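You operate a simulated robot arm through the tools that you are given. There is no shell and no other tool.

The job below is to be done with a simulated robot arm. You get a single attempt, and the scene is never put back.

## Task
Drain the tub, spin both potatoes dry and lay them on the rack.
Fine: the two in the basket; spin it by its crank; close the drain again.

It is judged by the outcome, as a careful person would: the job done as asked, and still so three seconds after it is handed in. It fails if anything else is knocked over, pushed out of place, dropped, spilled or broken.

## Robot
A 6-joint arm with a two-finger parallel gripper, fixed in place. Base frame: the origin is on the floor under the middle of its stand, x ahead of it, y to its left, z up. Units: mm, rad, N and s.
It reaches about 1347 mm from its shoulder. Its first joint turns from -2.897 to 2.897 rad. Payload 3.91 kg.
Tool frame: the origin (TCP) lies between the finger pads and is the grasp point; the fingertips stand 30 mm ahead of it; z points along the fingers, y is the line along which they close. Largest opening 110 mm; finger width 20, thickness 10; the body of the gripper, 48 by 112 mm, starts 55 mm behind the TCP.
Orientation is told as [roll, pitch, yaw] about the base's x, y, z axes, in that order, counted from this pose: with the fingers straight down and closing along the base's y, the tool's x points along the base's -x, its y along +y and its z along -z.

## Interface
- The arm moves only by the tool drive_tool. Its argument "moves" is a list that holds one entry, the list of rows, each a list of 7 numbers: the shift along the tool's x, y, z in units of 30 mm (1.0 is 30 mm), then the turn, a rotation vector about the tool's x, y, z in units of 5 degrees (1.0 is 5 degrees), then the closure, from 0 (fully open) to 1 (shut). In form: [[[tx, ty, tz, rx, ry, rz, claw], ...]]. A call has 1 to 20 rows; each row shifts and turns the commanded pose from where the row before left it, along the tool's axes as they then stand. A call with a number of a shift or a turn outside -1 to 1 is refused whole. Each row takes 0.2 s and may step no farther than 50 mm and 0.15 rad from the row before; otherwise, or with a gripper value out of range, the whole call is refused. Where a pose cannot be reached the arm comes as near as it can. A force on the tool above 90 N (or 10 N above the force at the start of the call, whichever is more), or a blocked arm, ends the call early, and 0.2 s more pass. Each finger travels about 108 mm/s and halts on what it meets, pressing with about 33 N; the grip force reading is that of the motor and also rises with nothing between the fingers. The clock runs only during rows and for 0.2 s after the last one: add rows that do not move to give the fingers time. The reply holds the time, the measured pose of the TCP, the force on the tool along the base axes, the opening and the grip force, in the units named above and with some noise, with the torque about the TCP (base axes, N m) and any sound that the robot's microphone picked up.
- Cameras (640 x 400 px; columns grow to the right, rows downward): "scene" is fixed at [402.5, -499.8, 1490]; the picture's right is [0.71, -0.70, 0.00], its down [-0.50, -0.51, -0.70] and it looks along [0.49, 0.50, -0.71] (base axes); focal length 289 px, centre (320, 200). "wrist" rides on the gripper at [72, 17, -103] in the tool frame; the picture's right is [-0.23, 0.97, 0.00], its down [-0.76, -0.18, -0.62] and it looks along [-0.61, -0.14, 0.78] (tool axes); focal length 222 px, centre (320, 200). There is no depth. A picture from a camera that has moved, and an enlarged one, comes with that camera's place and axes in the base frame and with its lens.
- snapshot(camera): a new picture of that camera. No time passes.
- enlarge(camera, box): a new picture of the part [left, top, right, bottom] of that camera's present view, enlarged. No time passes.
- hand_in(): hands the job in; it is judged then, once.

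Places have to be worked out from the pictures, the camera data and where the tool is seen. Open the gripper and draw the arm clear of the work before you hand the job in, unless the task says otherwise.

The tools are called after "Call:" by a JSON object that holds its "api" and its "payload". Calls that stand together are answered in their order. drive_tool: Moves the arm, as the interface text tells. Its arguments: {"type":"object","properties":{"moves":{"type":"array","items":{"type":"array","items":{"type":"array","items":{"type":"number"}}}}},"required":["moves"]} The other tools are called the same way: snapshot (camera) takes a picture; enlarge (camera, box) takes an enlarged picture of a part of a camera's view; hand_in () hands the job in.

At the start:

```text
time: 0.0
ee_pos: [628.3, 310.5, 1179.1]
tool_rot: [0.002, -0.002, 0.001]
ft_force: [0.5, 1.1, -0.2]
ft_torque: [-0.03, -0.01, 0.0]
opening: 110.0
finger_force: 0.0
```

scene: 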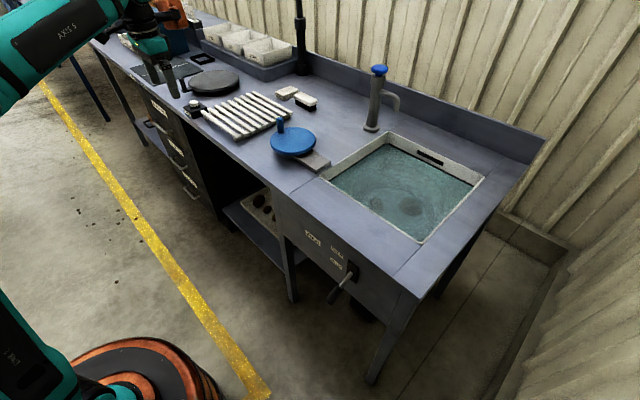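
wrist: 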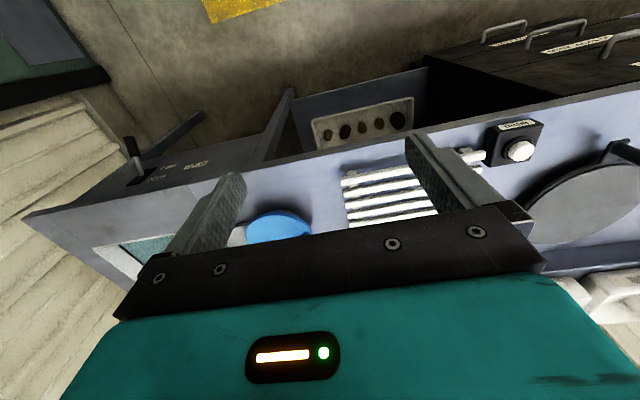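

I begin by looking closer at the parts of the bench: the tub, the lever on the front, the blue-topped thing and the rack.

Call:
{"api": "enlarge", "payload": {"camera": "scene", "box": [300, 120, 500, 250]}}

Call:
{"api": "enlarge", "payload": {"camera": "scene", "box": [280, 210, 440, 310]}}

Call:
{"api": "enlarge", "payload": {"camera": "scene", "box": [180, 70, 340, 180]}}

Call:
{"api": "enlarge", "payload": {"camera": "scene", "box": [90, 0, 290, 120]}}

Call:
{"api": "enlarge", "payload": {"camera": "scene", "box": [210, 170, 310, 250]}}

```text
3.08 times, centred on (400, 185) of scene
camera zoom: at [402.5, -499.8, 1490.0], right [0.71, -0.7, 0.0], down [-0.5, -0.51, -0.7], along [0.49, 0.5, -0.71], focal length 890 px, centre (74, 246)
```

zoom: 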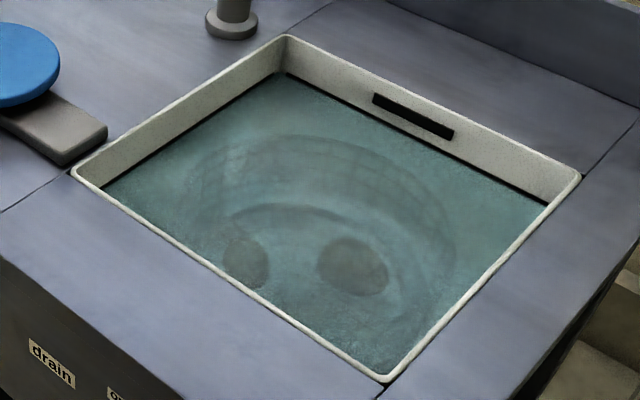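

```text
4.00 times, centred on (360, 260) of scene
camera zoom: at [402.5, -499.8, 1490.0], right [0.71, -0.7, 0.0], down [-0.5, -0.51, -0.7], along [0.49, 0.5, -0.71], focal length 1156 px, centre (160, -40)
```

zoom: 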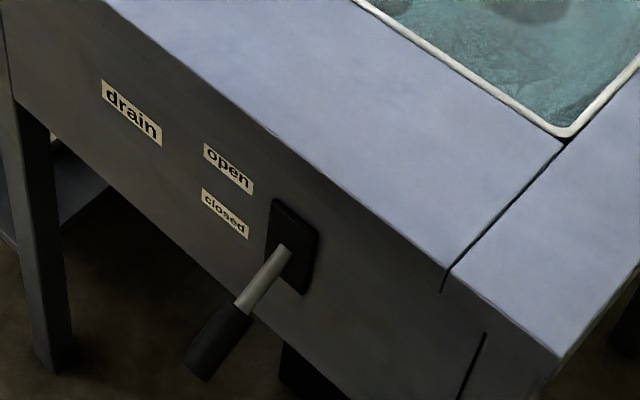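

```text
3.64 times, centred on (260, 125) of scene
camera zoom: at [402.5, -499.8, 1490.0], right [0.71, -0.7, 0.0], down [-0.5, -0.51, -0.7], along [0.49, 0.5, -0.71], focal length 1051 px, centre (538, 473)
```

zoom: 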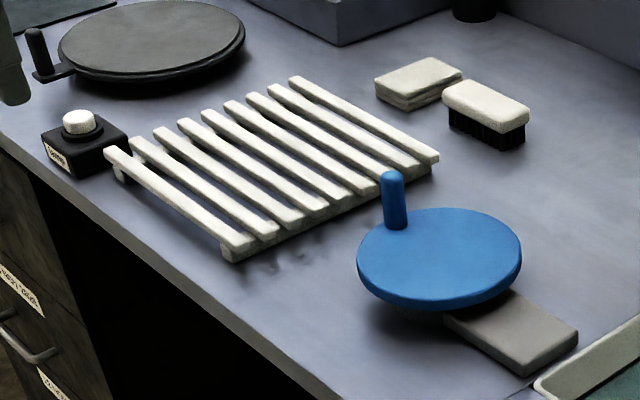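

```text
3.20 times, centred on (190, 60) of scene
camera zoom: at [402.5, -499.8, 1490.0], right [0.71, -0.7, 0.0], down [-0.5, -0.51, -0.7], along [0.49, 0.5, -0.71], focal length 925 px, centre (736, 648)
```

zoom: 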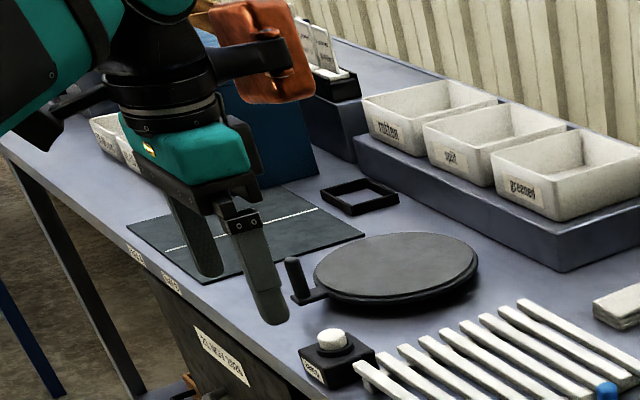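

```text
5.00 times, centred on (260, 210) of scene
camera zoom: at [402.5, -499.8, 1490.0], right [0.71, -0.7, 0.0], down [-0.5, -0.51, -0.7], along [0.49, 0.5, -0.71], focal length 1445 px, centre (620, 150)
```

zoom: 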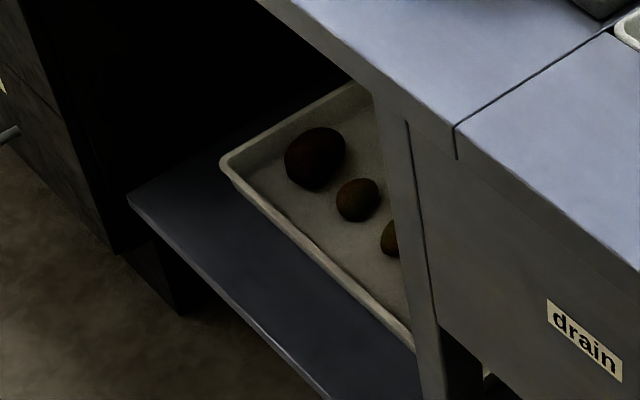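

The bench top works out at about z=900, its front face at x≈744, and the tub covers x 881–1240, y −376…−14. The drain lever sits on the front face at about (744, −276, 808), with its handle hanging down to "closed". I move over in front of it, well clear, to see it with the wrist camera.

Call:
{"api": "drive_tool", "payload": {"moves": [[[0.05, -0.98, 0.2, 0, 0, 0, 0], [0.05, -0.98, 0.2, 0, 0, 0, 0], [0.05, -0.98, 0.2, 0, 0, 0, 0], [0.05, -0.98, 0.2, 0, 0, 0, 0], [0.05, -0.98, 0.2, 0, 0, 0, 0], [0.05, -0.98, 0.2, 0, 0, 0, 0], [0.05, -0.98, 0.2, 0, 0, 0, 0], [0.05, -0.98, 0.2, 0, 0, 0, 0], [0.05, -0.98, 0.2, 0, 0, 0, 0], [0.05, -0.98, 0.2, 0, 0, 0, 0], [0.05, -0.98, 0.2, 0, 0, 0, 0], [0.05, -0.98, 0.2, 0, 0, 0, 0], [0.05, -0.98, 0.2, 0, 0, 0, 0], [0.05, -0.98, 0.2, 0, 0, 0, 0], [0.05, -0.98, 0.2, 0, 0, 0, 0], [0.05, -0.98, 0.2, 0, 0, 0, 0], [0.05, -0.98, 0.2, 0, 0, 0, 0], [0.05, -0.98, 0.2, 0, 0, 0, 0], [0.05, -0.98, 0.2, 0, 0, 0, 0], [0.05, -0.98, 0.2, 0, 0, 0, 0]]]}}

```text
time: 4.2
ee_pos: [600.8, -278.6, 1060.8]
tool_rot: [0.0, -0.003, 0.002]
ft_force: [0.8, 0.0, 0.3]
ft_torque: [0.02, -0.02, -0.07]
opening: 110.0
finger_force: 0.1
```

The move ended as commanded. Now I look from here with both cameras.

Call:
{"api": "snapshot", "payload": {"camera": "wrist"}}

Call:
{"api": "snapshot", "payload": {"camera": "scene"}}

```text
taken
camera wrist: at [528.2, -260.2, 1163.9], right [0.23, 0.97, 0.0], down [0.76, -0.18, 0.62], along [0.61, -0.14, -0.78], focal length 222 px, centre (320, 200)
```

wrist: 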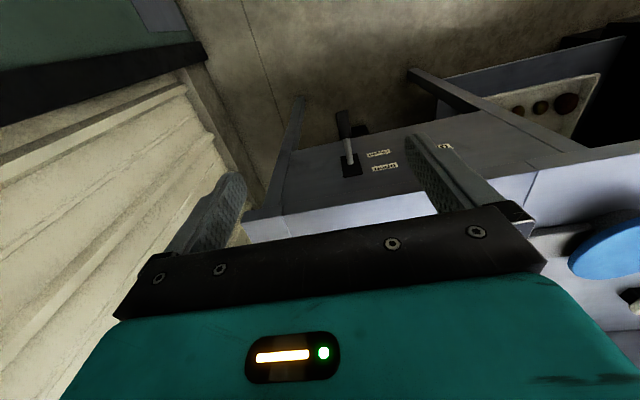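

```text
taken
```

scene: 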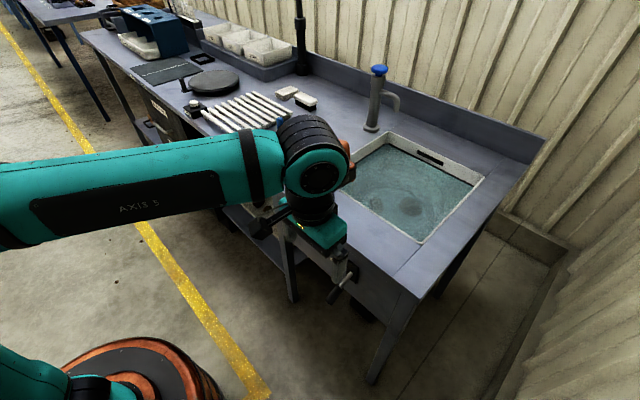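

The lever is visible between the fingers in the wrist view; I enlarge it for exact pixels.

Call:
{"api": "enlarge", "payload": {"camera": "wrist", "box": [280, 90, 440, 190]}}

Call:
{"api": "enlarge", "payload": {"camera": "scene", "box": [310, 240, 390, 320]}}

```text
4.00 times, centred on (360, 140) of wrist
camera zoom: at [528.2, -260.2, 1163.9], right [0.23, 0.97, 0.0], down [0.76, -0.18, 0.62], along [0.61, -0.14, -0.78], focal length 888 px, centre (160, 440)
```

zoom: 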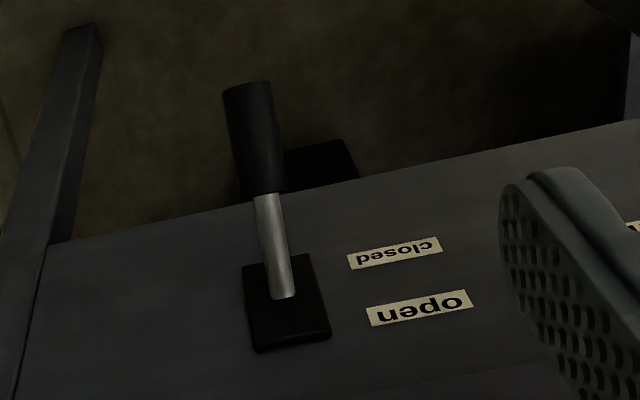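

```text
5.00 times, centred on (350, 280) of scene
camera zoom: at [402.5, -499.8, 1490.0], right [0.71, -0.7, 0.0], down [-0.5, -0.51, -0.7], along [0.49, 0.5, -0.71], focal length 1445 px, centre (170, -200)
```

zoom: 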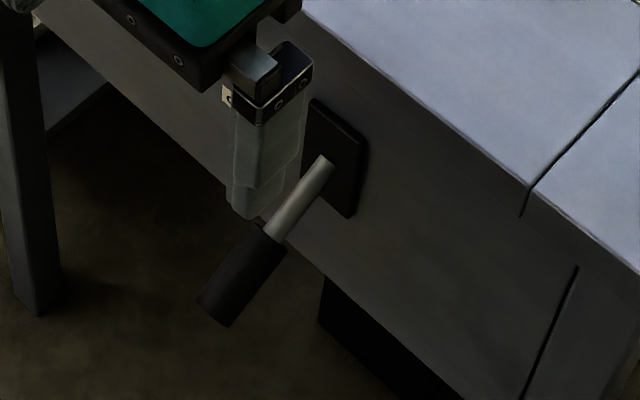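

Matching both views puts the lever's pivot at about (780, −249, 730) and its handle tip at about (683, −250, 688), which is roughly 23° below level. I tilt the tool 45° so the fingers point forward and down, keeping the wrist clear of the bench edge, and stop about 120 mm short of the handle.

Call:
{"api": "drive_tool", "payload": {"moves": [[[0, 0, 0, 0, -1, 0, 0], [0, 0, 0, 0, -1, 0, 0], [0, 0, 0, 0, -1, 0, 0], [0, 0, 0, 0, -1, 0, 0], [0, 0, 0, 0, -1, 0, 0], [0, 0, 0, 0, -1, 0, 0], [0, 0, 0, 0, -1, 0, 0], [0, 0, 0, 0, -1, 0, 0], [0, 0, 0, 0, -1, 0, 0], [0.615, 0.097, 0.7, 0, 0, 0, 0], [0.615, 0.097, 0.7, 0, 0, 0, 0], [0.615, 0.097, 0.7, 0, 0, 0, 0], [0.615, 0.097, 0.7, 0, 0, 0, 0], [0.615, 0.097, 0.7, 0, 0, 0, 0], [0.615, 0.097, 0.7, 0, 0, 0, 0], [0.615, 0.097, 0.7, 0, 0, 0, 0], [0.615, 0.097, 0.7, 0, 0, 0, 0], [0.615, 0.097, 0.7, 0, 0, 0, 0], [0.615, 0.097, 0.7, 0, 0, 0, 0]]]}}

Call:
{"api": "snapshot", "payload": {"camera": "wrist"}}

Call:
{"api": "snapshot", "payload": {"camera": "scene"}}

```text
time: 8.2
ee_pos: [618.2, -249.3, 780.7]
tool_rot: [0.0, -0.788, 0.0]
ft_force: [0.1, 0.4, 0.1]
ft_torque: [0.0, -0.02, 0.0]
opening: 110.1
finger_force: 0.1
```

```text
taken
camera wrist: at [494.4, -232.0, 803.3], right [0.16, 0.97, 0.16], down [0.1, -0.18, 0.98], along [0.98, -0.14, -0.12], focal length 222 px, centre (320, 200)
```

wrist: 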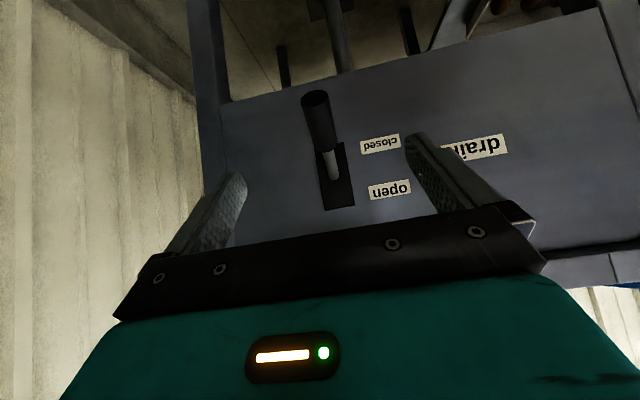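

```text
taken
```

scene: 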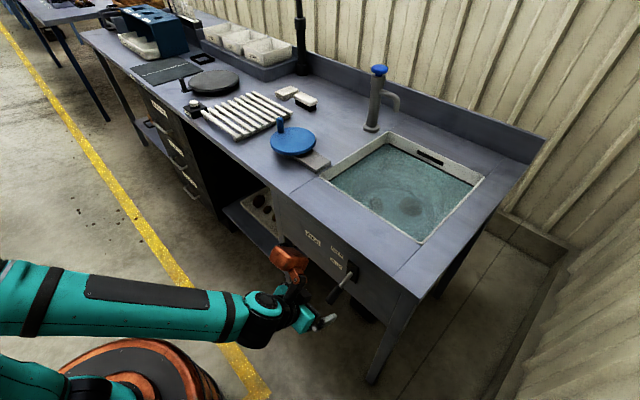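

The second wrist view confirms the handle tip at about (683, −248, 687), centred between the fingers. I advance 120 mm along the tool axis and close on the handle.

Call:
{"api": "drive_tool", "payload": {"moves": [[[0, 0, 0.8, 0, 0, 0, 0], [0, 0, 0.8, 0, 0, 0, 0], [0, 0, 0.8, 0, 0, 0, 0], [0, 0, 0.8, 0, 0, 0, 0], [0, 0, 0.8, 0, 0, 0, 0], [0, 0, 0, 0, 0, 0, 0.5], [0, 0, 0, 0, 0, 0, 1], [0, 0, 0, 0, 0, 0, 1], [0, 0, 0, 0, 0, 0, 1]]]}}

Call:
{"api": "snapshot", "payload": {"camera": "wrist"}}

Call:
{"api": "enlarge", "payload": {"camera": "scene", "box": [270, 220, 430, 320]}}

```text
time: 10.2
ee_pos: [700.4, -249.1, 694.7]
tool_rot: [-0.001, -0.785, 0.0]
ft_force: [1.6, -0.2, -2.8]
ft_torque: [0.01, 0.14, -0.04]
opening: 25.5
finger_force: 45.0
```

```text
taken
camera wrist: at [577.9, -232.3, 717.5], right [0.16, 0.97, 0.16], down [0.1, -0.18, 0.98], along [0.98, -0.14, -0.12], focal length 222 px, centre (320, 200)
```

wrist: 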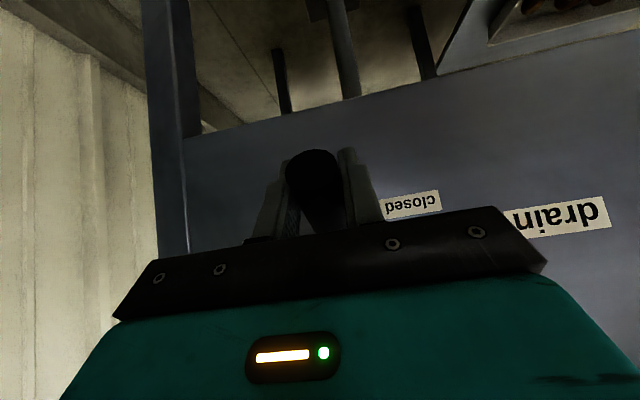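

```text
4.00 times, centred on (350, 270) of scene
camera zoom: at [402.5, -499.8, 1490.0], right [0.71, -0.7, 0.0], down [-0.5, -0.51, -0.7], along [0.49, 0.5, -0.71], focal length 1156 px, centre (200, -80)
```

zoom: 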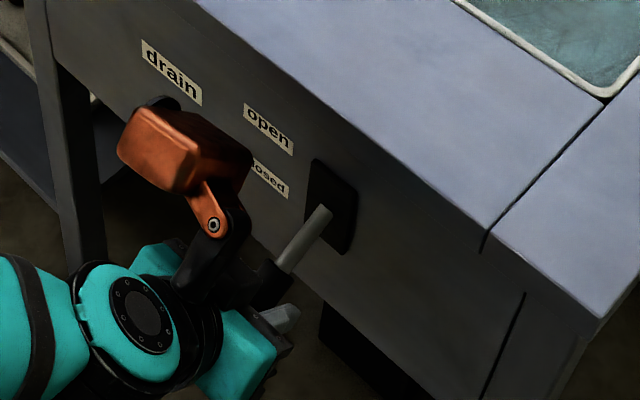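

The handle is gripped (opening 25.5 mm). Now I carry it up along the arc about the pivot to the mirror angle, toward "open".

Call:
{"api": "drive_tool", "payload": {"moves": [[[-0.1226, 0, -0.2734, 0, 0, 0, 1], [-0.1508, 0, -0.264, 0, 0, 0, 1], [-0.179, 0, -0.245, 0, 0, 0, 1], [-0.2027, 0, -0.2263, 0, 0, 0, 1], [-0.2263, 0, -0.2027, 0, 0, 0, 1], [-0.245, 0, -0.179, 0, 0, 0, 1], [-0.264, 0, -0.1508, 0, 0, 0, 1], [-0.2758, 0, -0.125, 0, 0, 0, 1], [0, 0, 0, 0, 0, 0, 1]]]}}

Call:
{"api": "snapshot", "payload": {"camera": "wrist"}}

Call:
{"api": "snapshot", "payload": {"camera": "scene"}}

```text
time: 12.2
ee_pos: [702.1, -249.8, 765.8]
tool_rot: [0.003, -0.788, 0.002]
ft_force: [-12.7, -9.3, -11.5]
ft_torque: [0.01, 1.31, -0.12]
opening: 25.6
finger_force: 44.6
```

```text
taken
camera wrist: at [579.0, -232.3, 788.6], right [0.16, 0.97, 0.16], down [0.1, -0.18, 0.98], along [0.98, -0.14, -0.12], focal length 222 px, centre (320, 200)
```

wrist: 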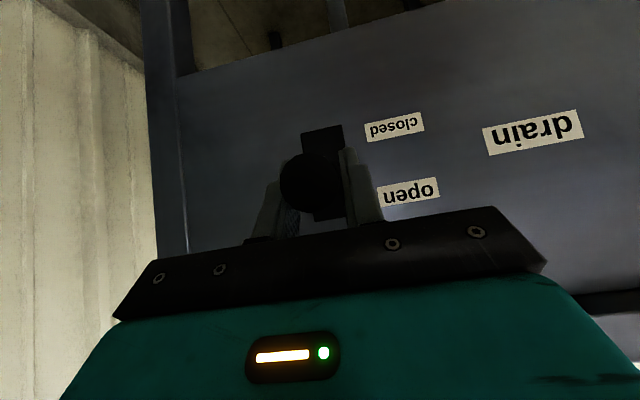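

```text
taken
```

scene: 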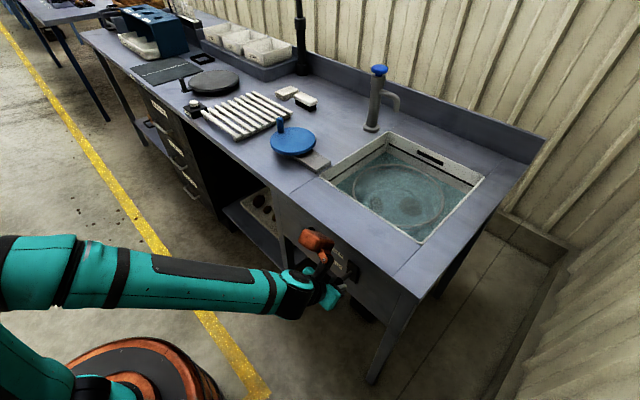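

The water is already lower, so the drain is opening. A force of about 12 N suggests it is near the stop; I nudge a little further to find out.

Call:
{"api": "drive_tool", "payload": {"moves": [[[-0.14, 0, -0.04, 0, 0, 0, 1], [-0.14, 0, -0.04, 0, 0, 0, 1], [0, 0, 0, 0, 0, 0, 1]]]}}

Call:
{"api": "snapshot", "payload": {"camera": "scene"}}

```text
time: 13.0
ee_pos: [706.9, -250.6, 774.9]
tool_rot: [-0.001, -0.786, -0.001]
ft_force: [-14.7, -11.1, -7.2]
ft_torque: [-0.06, 1.28, -0.09]
opening: 25.9
finger_force: 45.1
```

```text
taken
```

scene: 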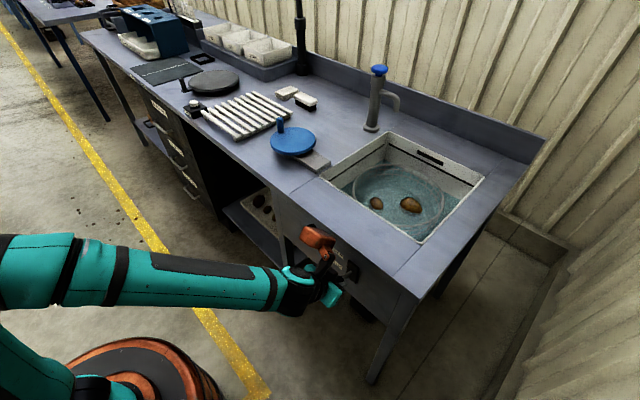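

It still moved freely and the tub is draining quickly. I release the handle and back out along the tool axis, then check that the lever stays open.

Call:
{"api": "drive_tool", "payload": {"moves": [[[0, 0, 0, 0, 0, 0, 0.5], [0, 0, 0, 0, 0, 0, 0], [0, 0, 0, 0, 0, 0, 0], [0, 0, -0.8, 0, 0, 0, 0], [0, 0, -0.8, 0, 0, 0, 0], [0, 0, -0.8, 0, 0, 0, 0], [0, 0, -0.8, 0, 0, 0, 0], [0, 0, -0.8, 0, 0, 0, 0]]]}}

Call:
{"api": "snapshot", "payload": {"camera": "wrist"}}

Call:
{"api": "snapshot", "payload": {"camera": "scene"}}

Call:
{"api": "enlarge", "payload": {"camera": "scene", "box": [310, 120, 500, 250]}}

```text
time: 14.8
ee_pos: [620.9, -249.9, 857.6]
tool_rot: [0.001, -0.785, 0.001]
ft_force: [0.9, 0.9, 0.6]
ft_torque: [0.03, 0.05, 0.02]
opening: 110.1
finger_force: 0.1
```

```text
taken
camera wrist: at [498.2, -232.5, 880.8], right [0.16, 0.97, 0.16], down [0.1, -0.18, 0.98], along [0.98, -0.14, -0.12], focal length 222 px, centre (320, 200)
```

wrist: 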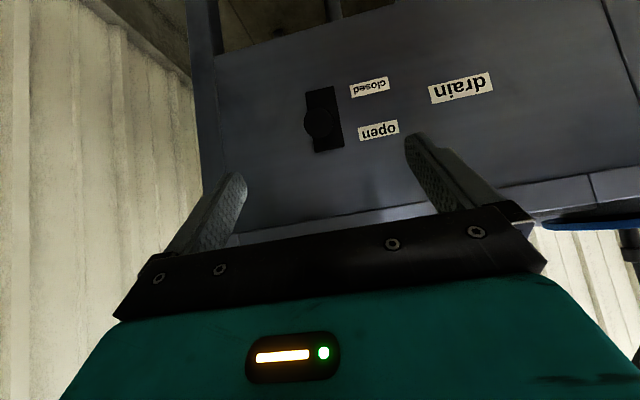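

```text
taken
```

scene: 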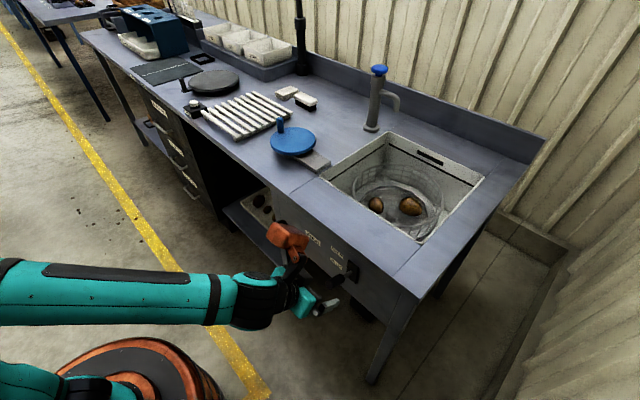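

```text
3.08 times, centred on (405, 185) of scene
camera zoom: at [402.5, -499.8, 1490.0], right [0.71, -0.7, 0.0], down [-0.5, -0.51, -0.7], along [0.49, 0.5, -0.71], focal length 890 px, centre (58, 246)
```

zoom: 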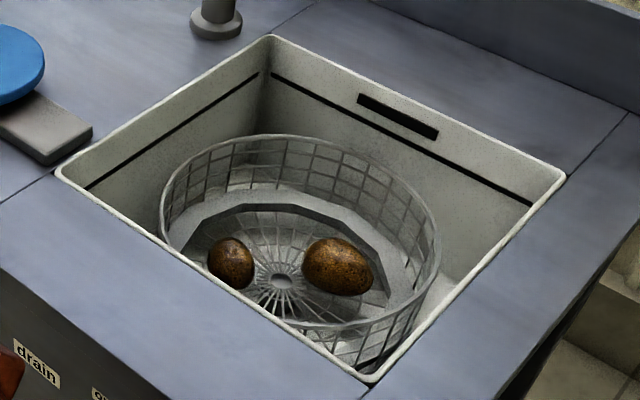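

The tub is empty and the lever stays at open. In the basket (centre ≈ (1060, −195), rim z≈825, floor z≈737) lie the two potatoes. Next I raise the arm and turn the tool upright, then hover over the blue crank to look at it.

Call:
{"api": "drive_tool", "payload": {"moves": [[[-0.688, 0, -0.688, 0, 0, 0, 0], [-0.688, 0, -0.688, 0, 0, 0, 0], [-0.688, 0, -0.688, 0, 0, 0, 0], [-0.688, 0, -0.688, 0, 0, 0, 0], [-0.688, 0, -0.688, 0, 0, 0, 0], [-0.688, 0, -0.688, 0, 0, 0, 0], [-0.688, 0, -0.688, 0, 0, 0, 0], [-0.688, 0, -0.688, 0, 0, 0, 0], [-0.688, 0, -0.688, 0, 0, 0, 0], [-0.688, 0, -0.688, 0, 0, 0, 0], [0, 0, 0, 0, 1, 0, 0], [0, 0, 0, 0, 1, 0, 0], [0, 0, 0, 0, 1, 0, 0], [0, 0, 0, 0, 1, 0, 0], [0, 0, 0, 0, 1, 0, 0], [0, 0, 0, 0, 1, 0, 0], [0, 0, 0, 0, 1, 0, 0], [0, 0, 0, 0, 1, 0, 0], [0, 0, 0, 0, 1, 0, 0]]]}}

Call:
{"api": "drive_tool", "payload": {"moves": [[[-0.62, 0.95, 0, 0, 0, 0, 0], [-0.62, 0.95, 0, 0, 0, 0, 0], [-0.62, 0.95, 0, 0, 0, 0, 0], [-0.62, 0.95, 0, 0, 0, 0, 0], [-0.62, 0.95, 0, 0, 0, 0, 0], [-0.62, 0.95, 0, 0, 0, 0, 0], [-0.62, 0.95, 0, 0, 0, 0, 0], [-0.62, 0.95, 0, 0, 0, 0, 0], [-0.62, 0.95, 0, 0, 0, 0, 0], [-0.62, 0.95, 0, 0, 0, 0, 0], [-0.62, 0.95, 0, 0, 0, 0, 0], [-0.62, 0.95, 0, 0, 0, 0, 0], [-0.62, 0.95, 0, 0, 0, 0, 0], [-0.62, 0.95, 0, 0, 0, 0, 0]]]}}

Call:
{"api": "snapshot", "payload": {"camera": "wrist"}}

Call:
{"api": "snapshot", "payload": {"camera": "scene"}}

```text
time: 18.8
ee_pos: [622.2, -249.0, 1150.6]
tool_rot: [-0.001, 0.001, 0.003]
ft_force: [0.3, 0.6, 1.3]
ft_torque: [-0.07, -0.04, -0.03]
opening: 110.0
finger_force: 0.1
```

```text
time: 21.8
ee_pos: [879.4, 150.3, 1150.8]
tool_rot: [0.0, -0.003, 0.002]
ft_force: [-0.5, -0.4, 0.6]
ft_torque: [0.07, -0.04, 0.02]
opening: 110.2
finger_force: 0.0
```

```text
taken
camera wrist: at [808.7, 167.3, 1254.6], right [0.23, 0.97, 0.0], down [0.76, -0.18, 0.62], along [0.61, -0.14, -0.78], focal length 222 px, centre (320, 200)
```

wrist: 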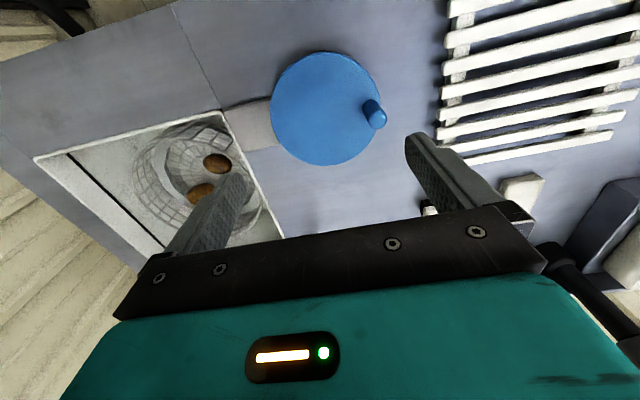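

```text
taken
```

scene: 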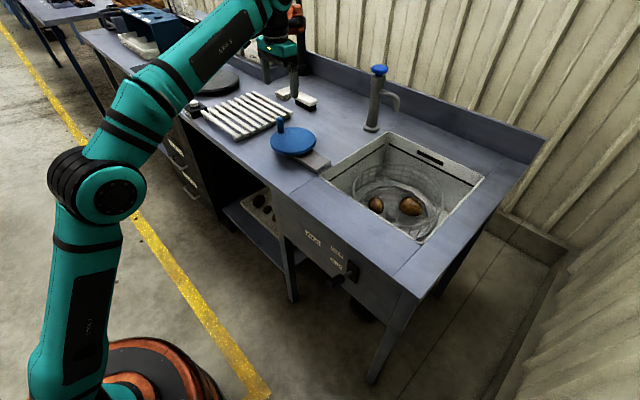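

The crank handle is clearly visible; I enlarge both views for accurate positions.

Call:
{"api": "enlarge", "payload": {"camera": "wrist", "box": [250, 40, 410, 180]}}

Call:
{"api": "enlarge", "payload": {"camera": "scene", "box": [250, 100, 340, 180]}}

Call:
{"api": "enlarge", "payload": {"camera": "wrist", "box": [90, 90, 290, 230]}}

```text
2.86 times, centred on (330, 110) of wrist
camera zoom: at [808.7, 167.3, 1254.6], right [0.23, 0.97, 0.0], down [0.76, -0.18, 0.62], along [0.61, -0.14, -0.78], focal length 635 px, centre (291, 457)
```

zoom: 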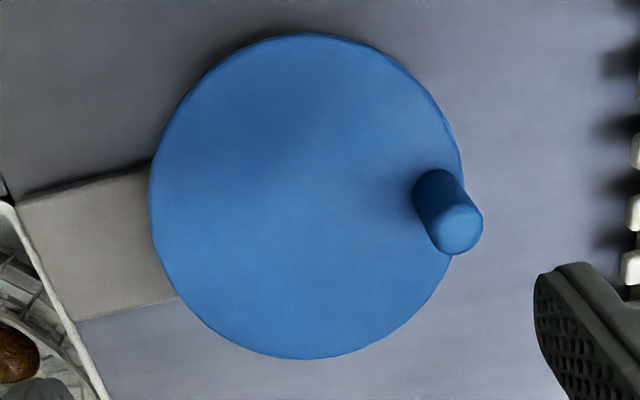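

```text
5.00 times, centred on (295, 140) of scene
camera zoom: at [402.5, -499.8, 1490.0], right [0.71, -0.7, 0.0], down [-0.5, -0.51, -0.7], along [0.49, 0.5, -0.71], focal length 1445 px, centre (445, 500)
```

zoom: 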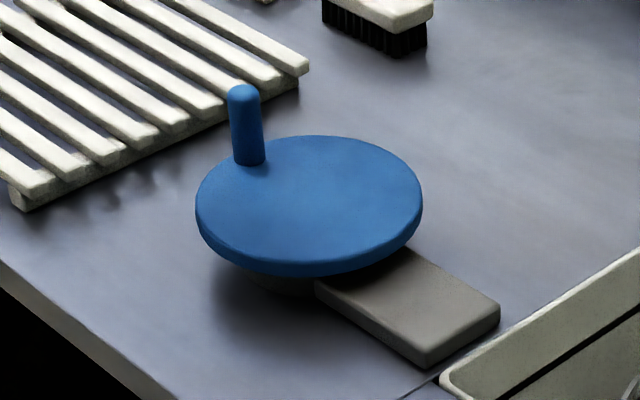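

```text
2.86 times, centred on (190, 160) of wrist
camera zoom: at [808.7, 167.3, 1254.6], right [0.23, 0.97, 0.0], down [0.76, -0.18, 0.62], along [0.61, -0.14, -0.78], focal length 635 px, centre (691, 314)
```

zoom: 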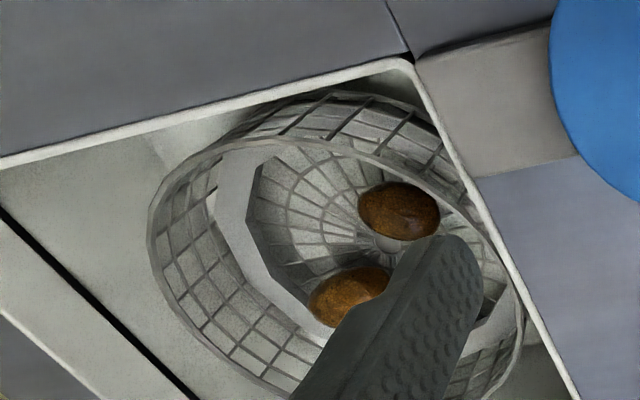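

From the two views the crank handle stands upright at about (912, 212, 941–997), 20 mm thick, on a disc centred at about (911.5, 150). That makes the crank radius about 62 mm. I come down over the handle and stop above it to verify the alignment.

Call:
{"api": "drive_tool", "payload": {"moves": [[[-0.362, 0.691, 0, 0, 0, 0, 0], [-0.362, 0.691, 0, 0, 0, 0, 0], [-0.362, 0.691, 0, 0, 0, 0, 0], [0, 0, 0.84, 0, 0, 0, 0], [0, 0, 0.84, 0, 0, 0, 0], [0, 0, 0.84, 0, 0, 0, 0], [0, 0, 0.84, 0, 0, 0, 0], [0, 0, 0, 0, 0, 0, 0]]]}}

Call:
{"api": "snapshot", "payload": {"camera": "wrist"}}

Call:
{"api": "enlarge", "payload": {"camera": "scene", "box": [230, 70, 370, 180]}}

```text
time: 23.6
ee_pos: [915.6, 211.9, 1049.8]
tool_rot: [0.002, 0.0, 0.001]
ft_force: [-0.1, -0.8, -0.5]
ft_torque: [0.01, 0.04, -0.01]
opening: 109.9
finger_force: 0.2
```

```text
taken
camera wrist: at [843.2, 230.2, 1153.1], right [0.23, 0.97, 0.0], down [0.76, -0.18, 0.62], along [0.61, -0.14, -0.78], focal length 222 px, centre (320, 200)
```

wrist: 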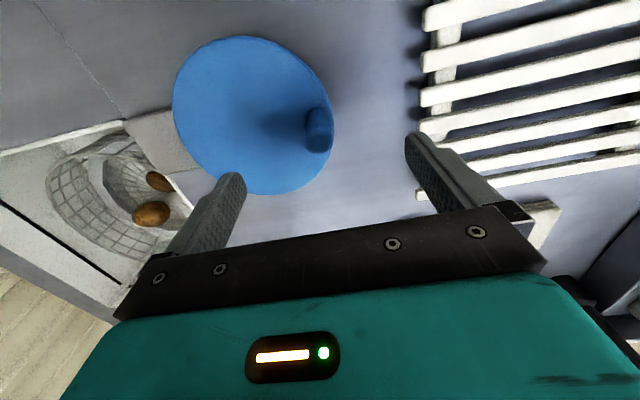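

```text
3.64 times, centred on (300, 125) of scene
camera zoom: at [402.5, -499.8, 1490.0], right [0.71, -0.7, 0.0], down [-0.5, -0.51, -0.7], along [0.49, 0.5, -0.71], focal length 1051 px, centre (393, 473)
```

zoom: 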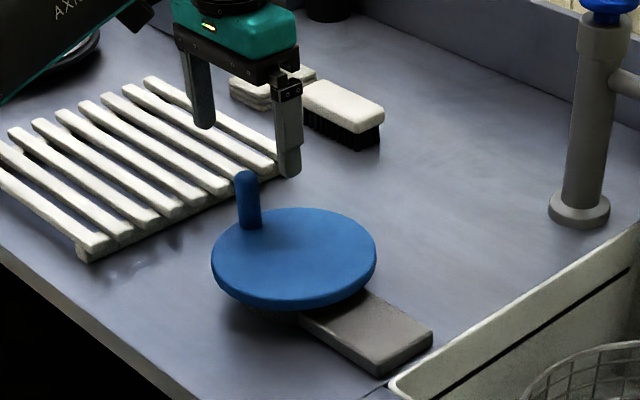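

The handle top reads about (910, 213), right between the fingers. I go down to z≈983 with the fingertips just above the disc, and close on the handle.

Call:
{"api": "drive_tool", "payload": {"moves": [[[0.045, 0, 0.742, 0, 0, 0, 0], [0.045, 0, 0.742, 0, 0, 0, 0], [0.045, 0, 0.742, 0, 0, 0, 0], [0, 0, 0, 0, 0, 0, 0.5], [0, 0, 0, 0, 0, 0, 1], [0, 0, 0, 0, 0, 0, 1], [0, 0, 0, 0, 0, 0, 1]]]}}

Call:
{"api": "snapshot", "payload": {"camera": "wrist"}}

Call:
{"api": "enlarge", "payload": {"camera": "scene", "box": [230, 70, 370, 180]}}

```text
time: 25.2
ee_pos: [910.1, 213.3, 981.0]
tool_rot: [-0.001, -0.001, 0.004]
ft_force: [-1.8, -0.9, -1.7]
ft_torque: [-0.73, -0.11, -0.12]
opening: 21.8
finger_force: 45.4
```

```text
taken
camera wrist: at [839.1, 229.9, 1085.3], right [0.23, 0.97, 0.0], down [0.76, -0.18, 0.62], along [0.61, -0.14, -0.78], focal length 222 px, centre (320, 200)
```

wrist: 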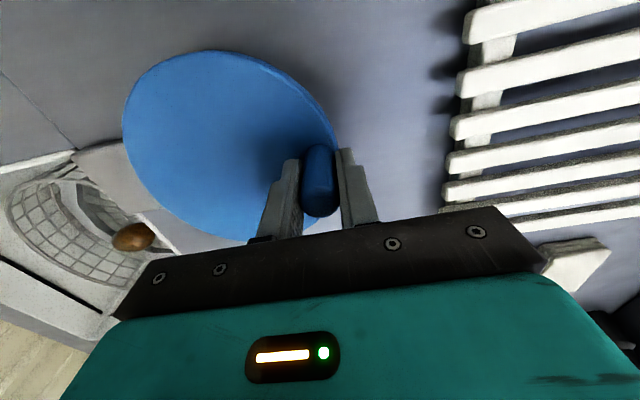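

```text
3.64 times, centred on (300, 125) of scene
camera zoom: at [402.5, -499.8, 1490.0], right [0.71, -0.7, 0.0], down [-0.5, -0.51, -0.7], along [0.49, 0.5, -0.71], focal length 1051 px, centre (393, 473)
```

zoom: 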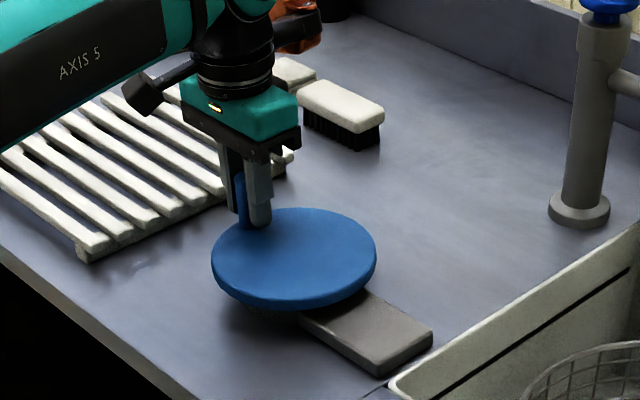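

I have the crank handle (21.8 mm). First a cautious quarter turn counter-clockwise to check the arc and the forces.

Call:
{"api": "drive_tool", "payload": {"moves": [[[0.647, -0.1023, 0, 0, 0, 0, 1], [0.5833, -0.2973, 0, 0, 0, 0, 1], [0.4633, -0.4633, 0, 0, 0, 0, 1], [0.2973, -0.5833, 0, 0, 0, 0, 1], [0.1023, -0.647, 0, 0, 0, 0, 1]]]}}

Call:
{"api": "snapshot", "payload": {"camera": "wrist"}}

Call:
{"api": "enlarge", "payload": {"camera": "scene", "box": [230, 90, 490, 250]}}

```text
time: 26.4
ee_pos: [849.0, 140.9, 983.6]
tool_rot: [0.0, -0.003, -0.008]
ft_force: [6.9, -28.5, -1.0]
ft_torque: [0.15, -0.95, -0.47]
opening: 21.6
finger_force: 45.2
```

```text
taken
camera wrist: at [777.1, 158.4, 1086.5], right [0.23, 0.97, 0.0], down [0.76, -0.18, 0.63], along [0.61, -0.15, -0.78], focal length 222 px, centre (320, 200)
```

wrist: 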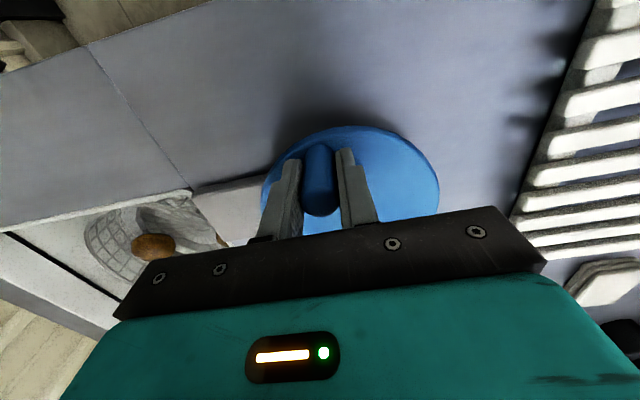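

```text
2.46 times, centred on (360, 170) of scene
camera zoom: at [402.5, -499.8, 1490.0], right [0.71, -0.7, 0.0], down [-0.5, -0.51, -0.7], along [0.49, 0.5, -0.71], focal length 712 px, centre (222, 274)
```

zoom: 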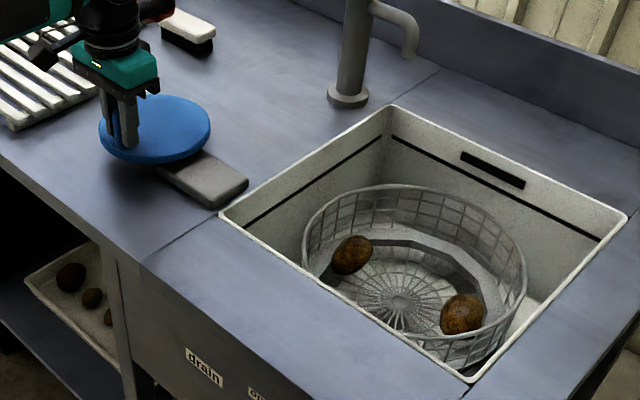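

The quarter turn worked: the basket turned with the crank, and its momentum pulled about 28 N at the stop, which is well within limits. Now a full turn from this side, to see how it tracks.

Call:
{"api": "drive_tool", "payload": {"moves": [[[-0.1023, -0.647, 0, 0, 0, 0, 1], [-0.2973, -0.5833, 0, 0, 0, 0, 1], [-0.4633, -0.4633, 0, 0, 0, 0, 1], [-0.5833, -0.2973, 0, 0, 0, 0, 1], [-0.647, -0.1023, 0, 0, 0, 0, 1], [-0.647, 0.1023, 0, 0, 0, 0, 1], [-0.5833, 0.2973, 0, 0, 0, 0, 1], [-0.4633, 0.4633, 0, 0, 0, 0, 1], [-0.2973, 0.5833, 0, 0, 0, 0, 1], [-0.1023, 0.647, 0, 0, 0, 0, 1], [0.1023, 0.647, 0, 0, 0, 0, 1], [0.2973, 0.5833, 0, 0, 0, 0, 1], [0.4633, 0.4633, 0, 0, 0, 0, 1], [0.5833, 0.2973, 0, 0, 0, 0, 1], [0.647, 0.1023, 0, 0, 0, 0, 1], [0.647, -0.1023, 0, 0, 0, 0, 1], [0.5833, -0.2973, 0, 0, 0, 0, 1], [0.4633, -0.4633, 0, 0, 0, 0, 1], [0.2973, -0.5833, 0, 0, 0, 0, 1], [0.1023, -0.647, 0, 0, 0, 0, 1]]]}}

Call:
{"api": "enlarge", "payload": {"camera": "scene", "box": [230, 90, 490, 250]}}

Call:
{"api": "snapshot", "payload": {"camera": "wrist"}}

```text
time: 30.6
ee_pos: [849.5, 141.1, 983.8]
tool_rot: [-0.001, -0.007, -0.008]
ft_force: [-4.1, -34.8, 5.2]
ft_torque: [0.78, -1.2, -0.5]
opening: 21.6
finger_force: 45.3
```

```text
2.46 times, centred on (360, 170) of scene
camera zoom: at [402.5, -499.8, 1490.0], right [0.71, -0.7, 0.0], down [-0.5, -0.51, -0.7], along [0.49, 0.5, -0.71], focal length 712 px, centre (222, 274)
```

zoom: 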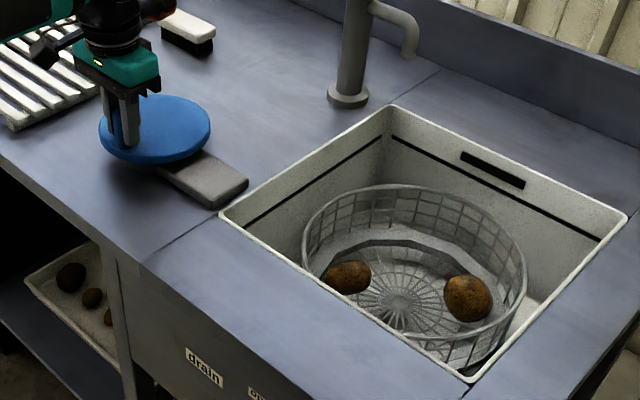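

```text
taken
camera wrist: at [778.9, 158.0, 1088.1], right [0.23, 0.97, 0.0], down [0.76, -0.18, 0.63], along [0.61, -0.15, -0.78], focal length 222 px, centre (320, 200)
```

wrist: 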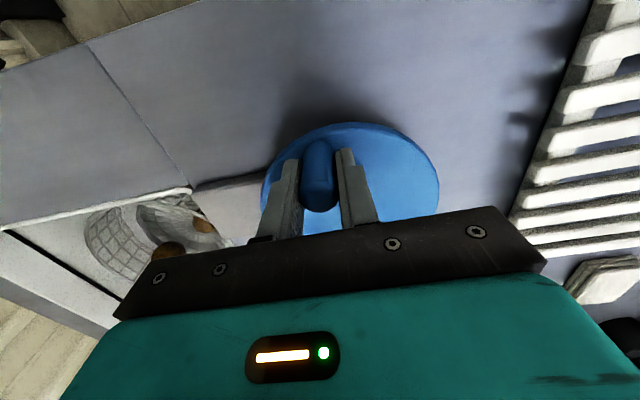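

The commanded pose persists between calls, so the circle stays true, and the potatoes ride round with the basket. Now faster turns: 1¼ turns in this call, ramped up and down at its ends.

Call:
{"api": "drive_tool", "payload": {"moves": [[[-0.0115, -0.2188, 0, 0, 0, 0, 1], [-0.1148, -0.4972, 0, 0, 0, 0, 1], [-0.4115, -0.6847, 0, 0, 0, 0, 1], [-0.7763, -0.5421, 0, 0, 0, 0, 1], [-0.9358, -0.1446, 0, 0, 0, 0, 1], [-0.9038, 0.2825, 0, 0, 0, 0, 1], [-0.6868, 0.6518, 0, 0, 0, 0, 1], [-0.3294, 0.8878, 0, 0, 0, 0, 1], [0.0954, 0.942, 0, 0, 0, 0, 1], [0.5008, 0.8036, 0, 0, 0, 0, 1], [0.8036, 0.5008, 0, 0, 0, 0, 1], [0.942, 0.0954, 0, 0, 0, 0, 1], [0.8878, -0.3294, 0, 0, 0, 0, 1], [0.6518, -0.6868, 0, 0, 0, 0, 1], [0.2825, -0.9038, 0, 0, 0, 0, 1], [-0.1446, -0.9358, 0, 0, 0, 0, 1], [-0.5421, -0.7763, 0, 0, 0, 0, 1], [-0.6847, -0.4115, 0, 0, 0, 0, 1], [-0.4972, -0.1148, 0, 0, 0, 0, 1], [-0.2188, -0.0115, 0, 0, 0, 0, 1]]]}}

Call:
{"api": "enlarge", "payload": {"camera": "scene", "box": [330, 130, 490, 240]}}

Call:
{"api": "enlarge", "payload": {"camera": "scene", "box": [230, 60, 370, 180]}}

```text
time: 34.8
ee_pos: [911.2, 88.4, 983.6]
tool_rot: [0.0, -0.003, 0.002]
ft_force: [2.6, 24.0, 3.1]
ft_torque: [-0.69, -0.21, -0.17]
opening: 21.8
finger_force: 44.9
```

```text
3.64 times, centred on (410, 185) of scene
camera zoom: at [402.5, -499.8, 1490.0], right [0.71, -0.7, 0.0], down [-0.5, -0.51, -0.7], along [0.49, 0.5, -0.71], focal length 1051 px, centre (-7, 254)
```

zoom: 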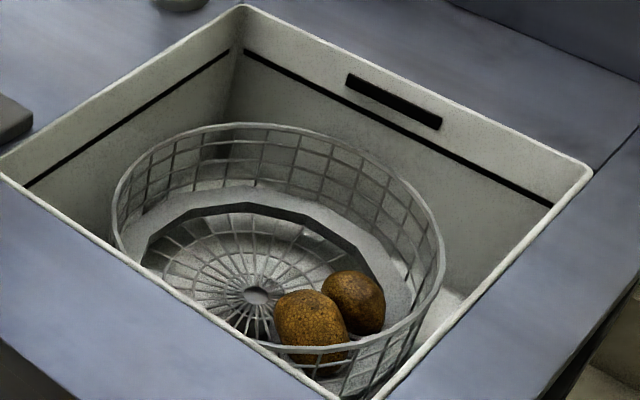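

```text
3.33 times, centred on (300, 120) of scene
camera zoom: at [402.5, -499.8, 1490.0], right [0.71, -0.7, 0.0], down [-0.5, -0.51, -0.7], along [0.49, 0.5, -0.71], focal length 964 px, centre (387, 467)
```

zoom: 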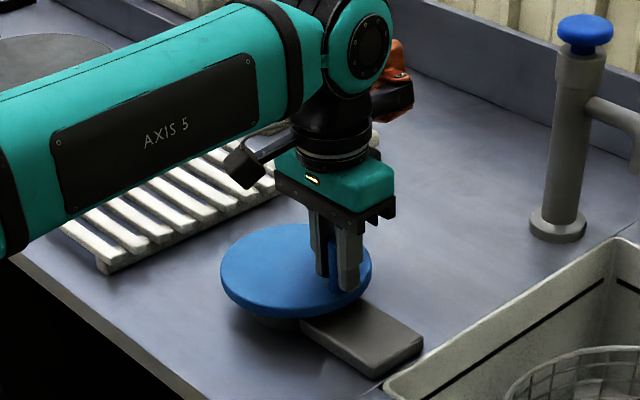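

It tracks well (24 N at most at the end). The potatoes tumble around inside the basket and look a bit duller already; I keep spinning with the next 1¼ turns.

Call:
{"api": "drive_tool", "payload": {"moves": [[[-0.2188, 0.0115, 0, 0, 0, 0, 1], [-0.4972, 0.1148, 0, 0, 0, 0, 1], [-0.6847, 0.4115, 0, 0, 0, 0, 1], [-0.5421, 0.7763, 0, 0, 0, 0, 1], [-0.1446, 0.9358, 0, 0, 0, 0, 1], [0.2825, 0.9038, 0, 0, 0, 0, 1], [0.6518, 0.6868, 0, 0, 0, 0, 1], [0.8878, 0.3294, 0, 0, 0, 0, 1], [0.942, -0.0954, 0, 0, 0, 0, 1], [0.8036, -0.5008, 0, 0, 0, 0, 1], [0.5008, -0.8036, 0, 0, 0, 0, 1], [0.0954, -0.942, 0, 0, 0, 0, 1], [-0.3294, -0.8878, 0, 0, 0, 0, 1], [-0.6868, -0.6518, 0, 0, 0, 0, 1], [-0.9038, -0.2825, 0, 0, 0, 0, 1], [-0.9358, 0.1446, 0, 0, 0, 0, 1], [-0.7763, 0.5421, 0, 0, 0, 0, 1], [-0.4115, 0.6847, 0, 0, 0, 0, 1], [-0.1148, 0.4972, 0, 0, 0, 0, 1], [-0.0115, 0.2188, 0, 0, 0, 0, 1]]]}}

Call:
{"api": "enlarge", "payload": {"camera": "scene", "box": [330, 130, 490, 240]}}

Call:
{"api": "snapshot", "payload": {"camera": "wrist"}}

```text
time: 39.0
ee_pos: [973.6, 148.0, 981.9]
tool_rot: [0.0, 0.001, -0.001]
ft_force: [-8.8, 5.1, -5.7]
ft_torque: [0.87, -0.36, -0.28]
opening: 21.9
finger_force: 45.3
```

```text
3.64 times, centred on (410, 185) of scene
camera zoom: at [402.5, -499.8, 1490.0], right [0.71, -0.7, 0.0], down [-0.5, -0.51, -0.7], along [0.49, 0.5, -0.71], focal length 1051 px, centre (-7, 254)
```

zoom: 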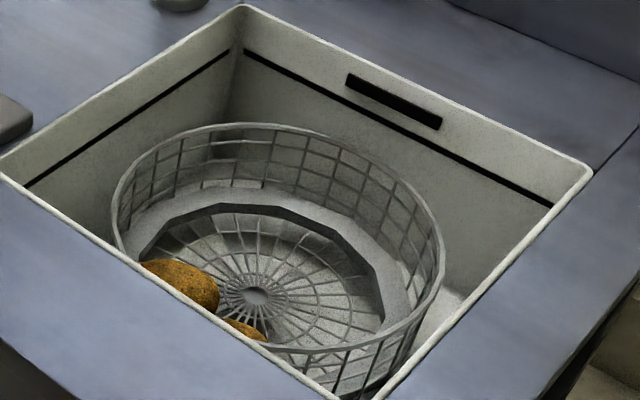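

```text
taken
camera wrist: at [901.9, 166.4, 1085.3], right [0.23, 0.97, 0.0], down [0.76, -0.18, 0.62], along [0.61, -0.14, -0.78], focal length 222 px, centre (320, 200)
```

wrist: 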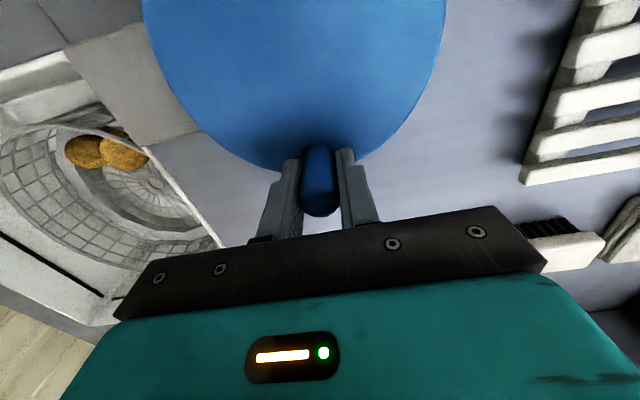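

The potatoes have visibly lightened, so they are drying. I continue with another 1¼ turns.

Call:
{"api": "drive_tool", "payload": {"moves": [[[0.0115, 0.2188, 0, 0, 0, 0, 1], [0.1148, 0.4972, 0, 0, 0, 0, 1], [0.4115, 0.6847, 0, 0, 0, 0, 1], [0.7763, 0.5421, 0, 0, 0, 0, 1], [0.9358, 0.1446, 0, 0, 0, 0, 1], [0.9038, -0.2825, 0, 0, 0, 0, 1], [0.6868, -0.6518, 0, 0, 0, 0, 1], [0.3294, -0.8878, 0, 0, 0, 0, 1], [-0.0954, -0.942, 0, 0, 0, 0, 1], [-0.5008, -0.8036, 0, 0, 0, 0, 1], [-0.8036, -0.5008, 0, 0, 0, 0, 1], [-0.942, -0.0954, 0, 0, 0, 0, 1], [-0.8878, 0.3294, 0, 0, 0, 0, 1], [-0.6518, 0.6868, 0, 0, 0, 0, 1], [-0.2825, 0.9038, 0, 0, 0, 0, 1], [0.1446, 0.9358, 0, 0, 0, 0, 1], [0.5421, 0.7763, 0, 0, 0, 0, 1], [0.6847, 0.4115, 0, 0, 0, 0, 1], [0.4972, 0.1148, 0, 0, 0, 0, 1], [0.2188, 0.0115, 0, 0, 0, 0, 1]]]}}

Call:
{"api": "enlarge", "payload": {"camera": "scene", "box": [330, 130, 490, 240]}}

Call:
{"api": "snapshot", "payload": {"camera": "wrist"}}

```text
time: 43.2
ee_pos: [910.7, 212.3, 980.8]
tool_rot: [0.001, 0.001, 0.001]
ft_force: [-1.3, 20.7, -17.7]
ft_torque: [1.07, 0.15, -0.09]
opening: 22.0
finger_force: 44.6
```

```text
3.64 times, centred on (410, 185) of scene
camera zoom: at [402.5, -499.8, 1490.0], right [0.71, -0.7, 0.0], down [-0.5, -0.51, -0.7], along [0.49, 0.5, -0.71], focal length 1051 px, centre (-7, 254)
```

zoom: 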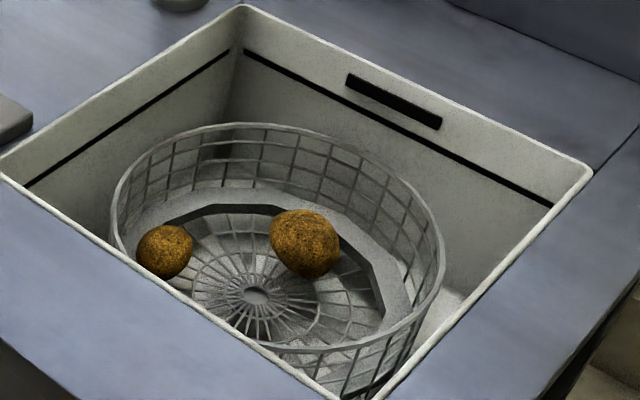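

```text
taken
camera wrist: at [839.3, 229.9, 1085.8], right [0.23, 0.97, 0.0], down [0.76, -0.18, 0.62], along [0.61, -0.14, -0.78], focal length 222 px, centre (320, 200)
```

wrist: 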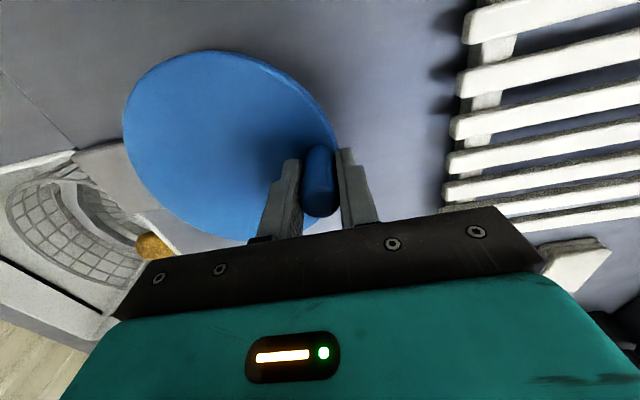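

Still lightening; I keep going with another 1¼ turns.

Call:
{"api": "drive_tool", "payload": {"moves": [[[0.2188, -0.0115, 0, 0, 0, 0, 1], [0.4972, -0.1148, 0, 0, 0, 0, 1], [0.6847, -0.4115, 0, 0, 0, 0, 1], [0.5421, -0.7763, 0, 0, 0, 0, 1], [0.1446, -0.9358, 0, 0, 0, 0, 1], [-0.2825, -0.9038, 0, 0, 0, 0, 1], [-0.6518, -0.6868, 0, 0, 0, 0, 1], [-0.8878, -0.3294, 0, 0, 0, 0, 1], [-0.942, 0.0954, 0, 0, 0, 0, 1], [-0.8036, 0.5008, 0, 0, 0, 0, 1], [-0.5008, 0.8036, 0, 0, 0, 0, 1], [-0.0954, 0.942, 0, 0, 0, 0, 1], [0.3294, 0.8878, 0, 0, 0, 0, 1], [0.6868, 0.6518, 0, 0, 0, 0, 1], [0.9038, 0.2825, 0, 0, 0, 0, 1], [0.9358, -0.1446, 0, 0, 0, 0, 1], [0.7763, -0.5421, 0, 0, 0, 0, 1], [0.4115, -0.6847, 0, 0, 0, 0, 1], [0.1148, -0.4972, 0, 0, 0, 0, 1], [0.0115, -0.2188, 0, 0, 0, 0, 1]]]}}

Call:
{"api": "enlarge", "payload": {"camera": "scene", "box": [330, 130, 490, 240]}}

Call:
{"api": "snapshot", "payload": {"camera": "wrist"}}

```text
time: 47.4
ee_pos: [849.1, 153.1, 983.8]
tool_rot: [0.0, -0.005, 0.005]
ft_force: [33.7, 10.0, 12.5]
ft_torque: [-1.4, -0.42, -0.05]
opening: 21.7
finger_force: 44.7
```

```text
3.64 times, centred on (410, 185) of scene
camera zoom: at [402.5, -499.8, 1490.0], right [0.71, -0.7, 0.0], down [-0.5, -0.51, -0.7], along [0.49, 0.5, -0.71], focal length 1051 px, centre (-7, 254)
```

zoom: 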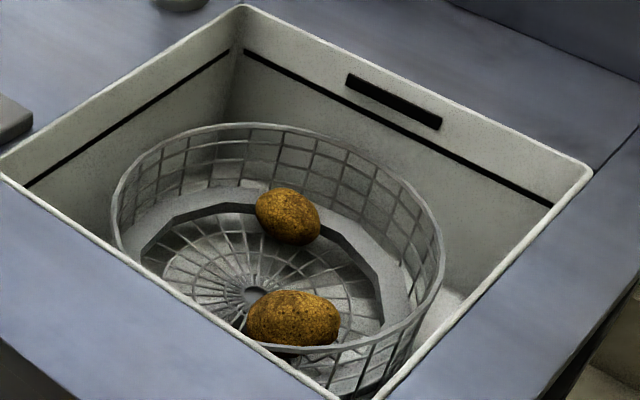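

```text
taken
camera wrist: at [777.1, 170.2, 1087.1], right [0.22, 0.97, 0.0], down [0.76, -0.17, 0.63], along [0.61, -0.14, -0.78], focal length 222 px, centre (320, 200)
```

wrist: 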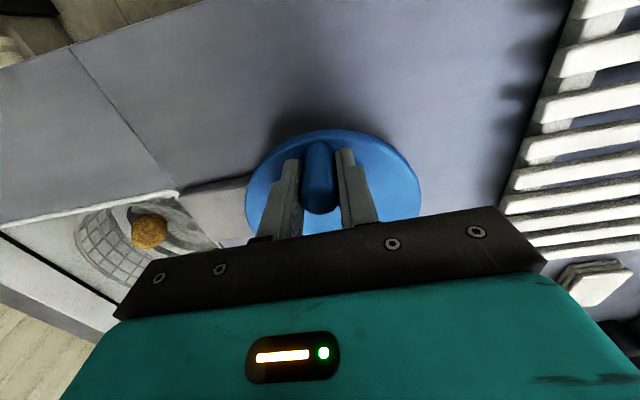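

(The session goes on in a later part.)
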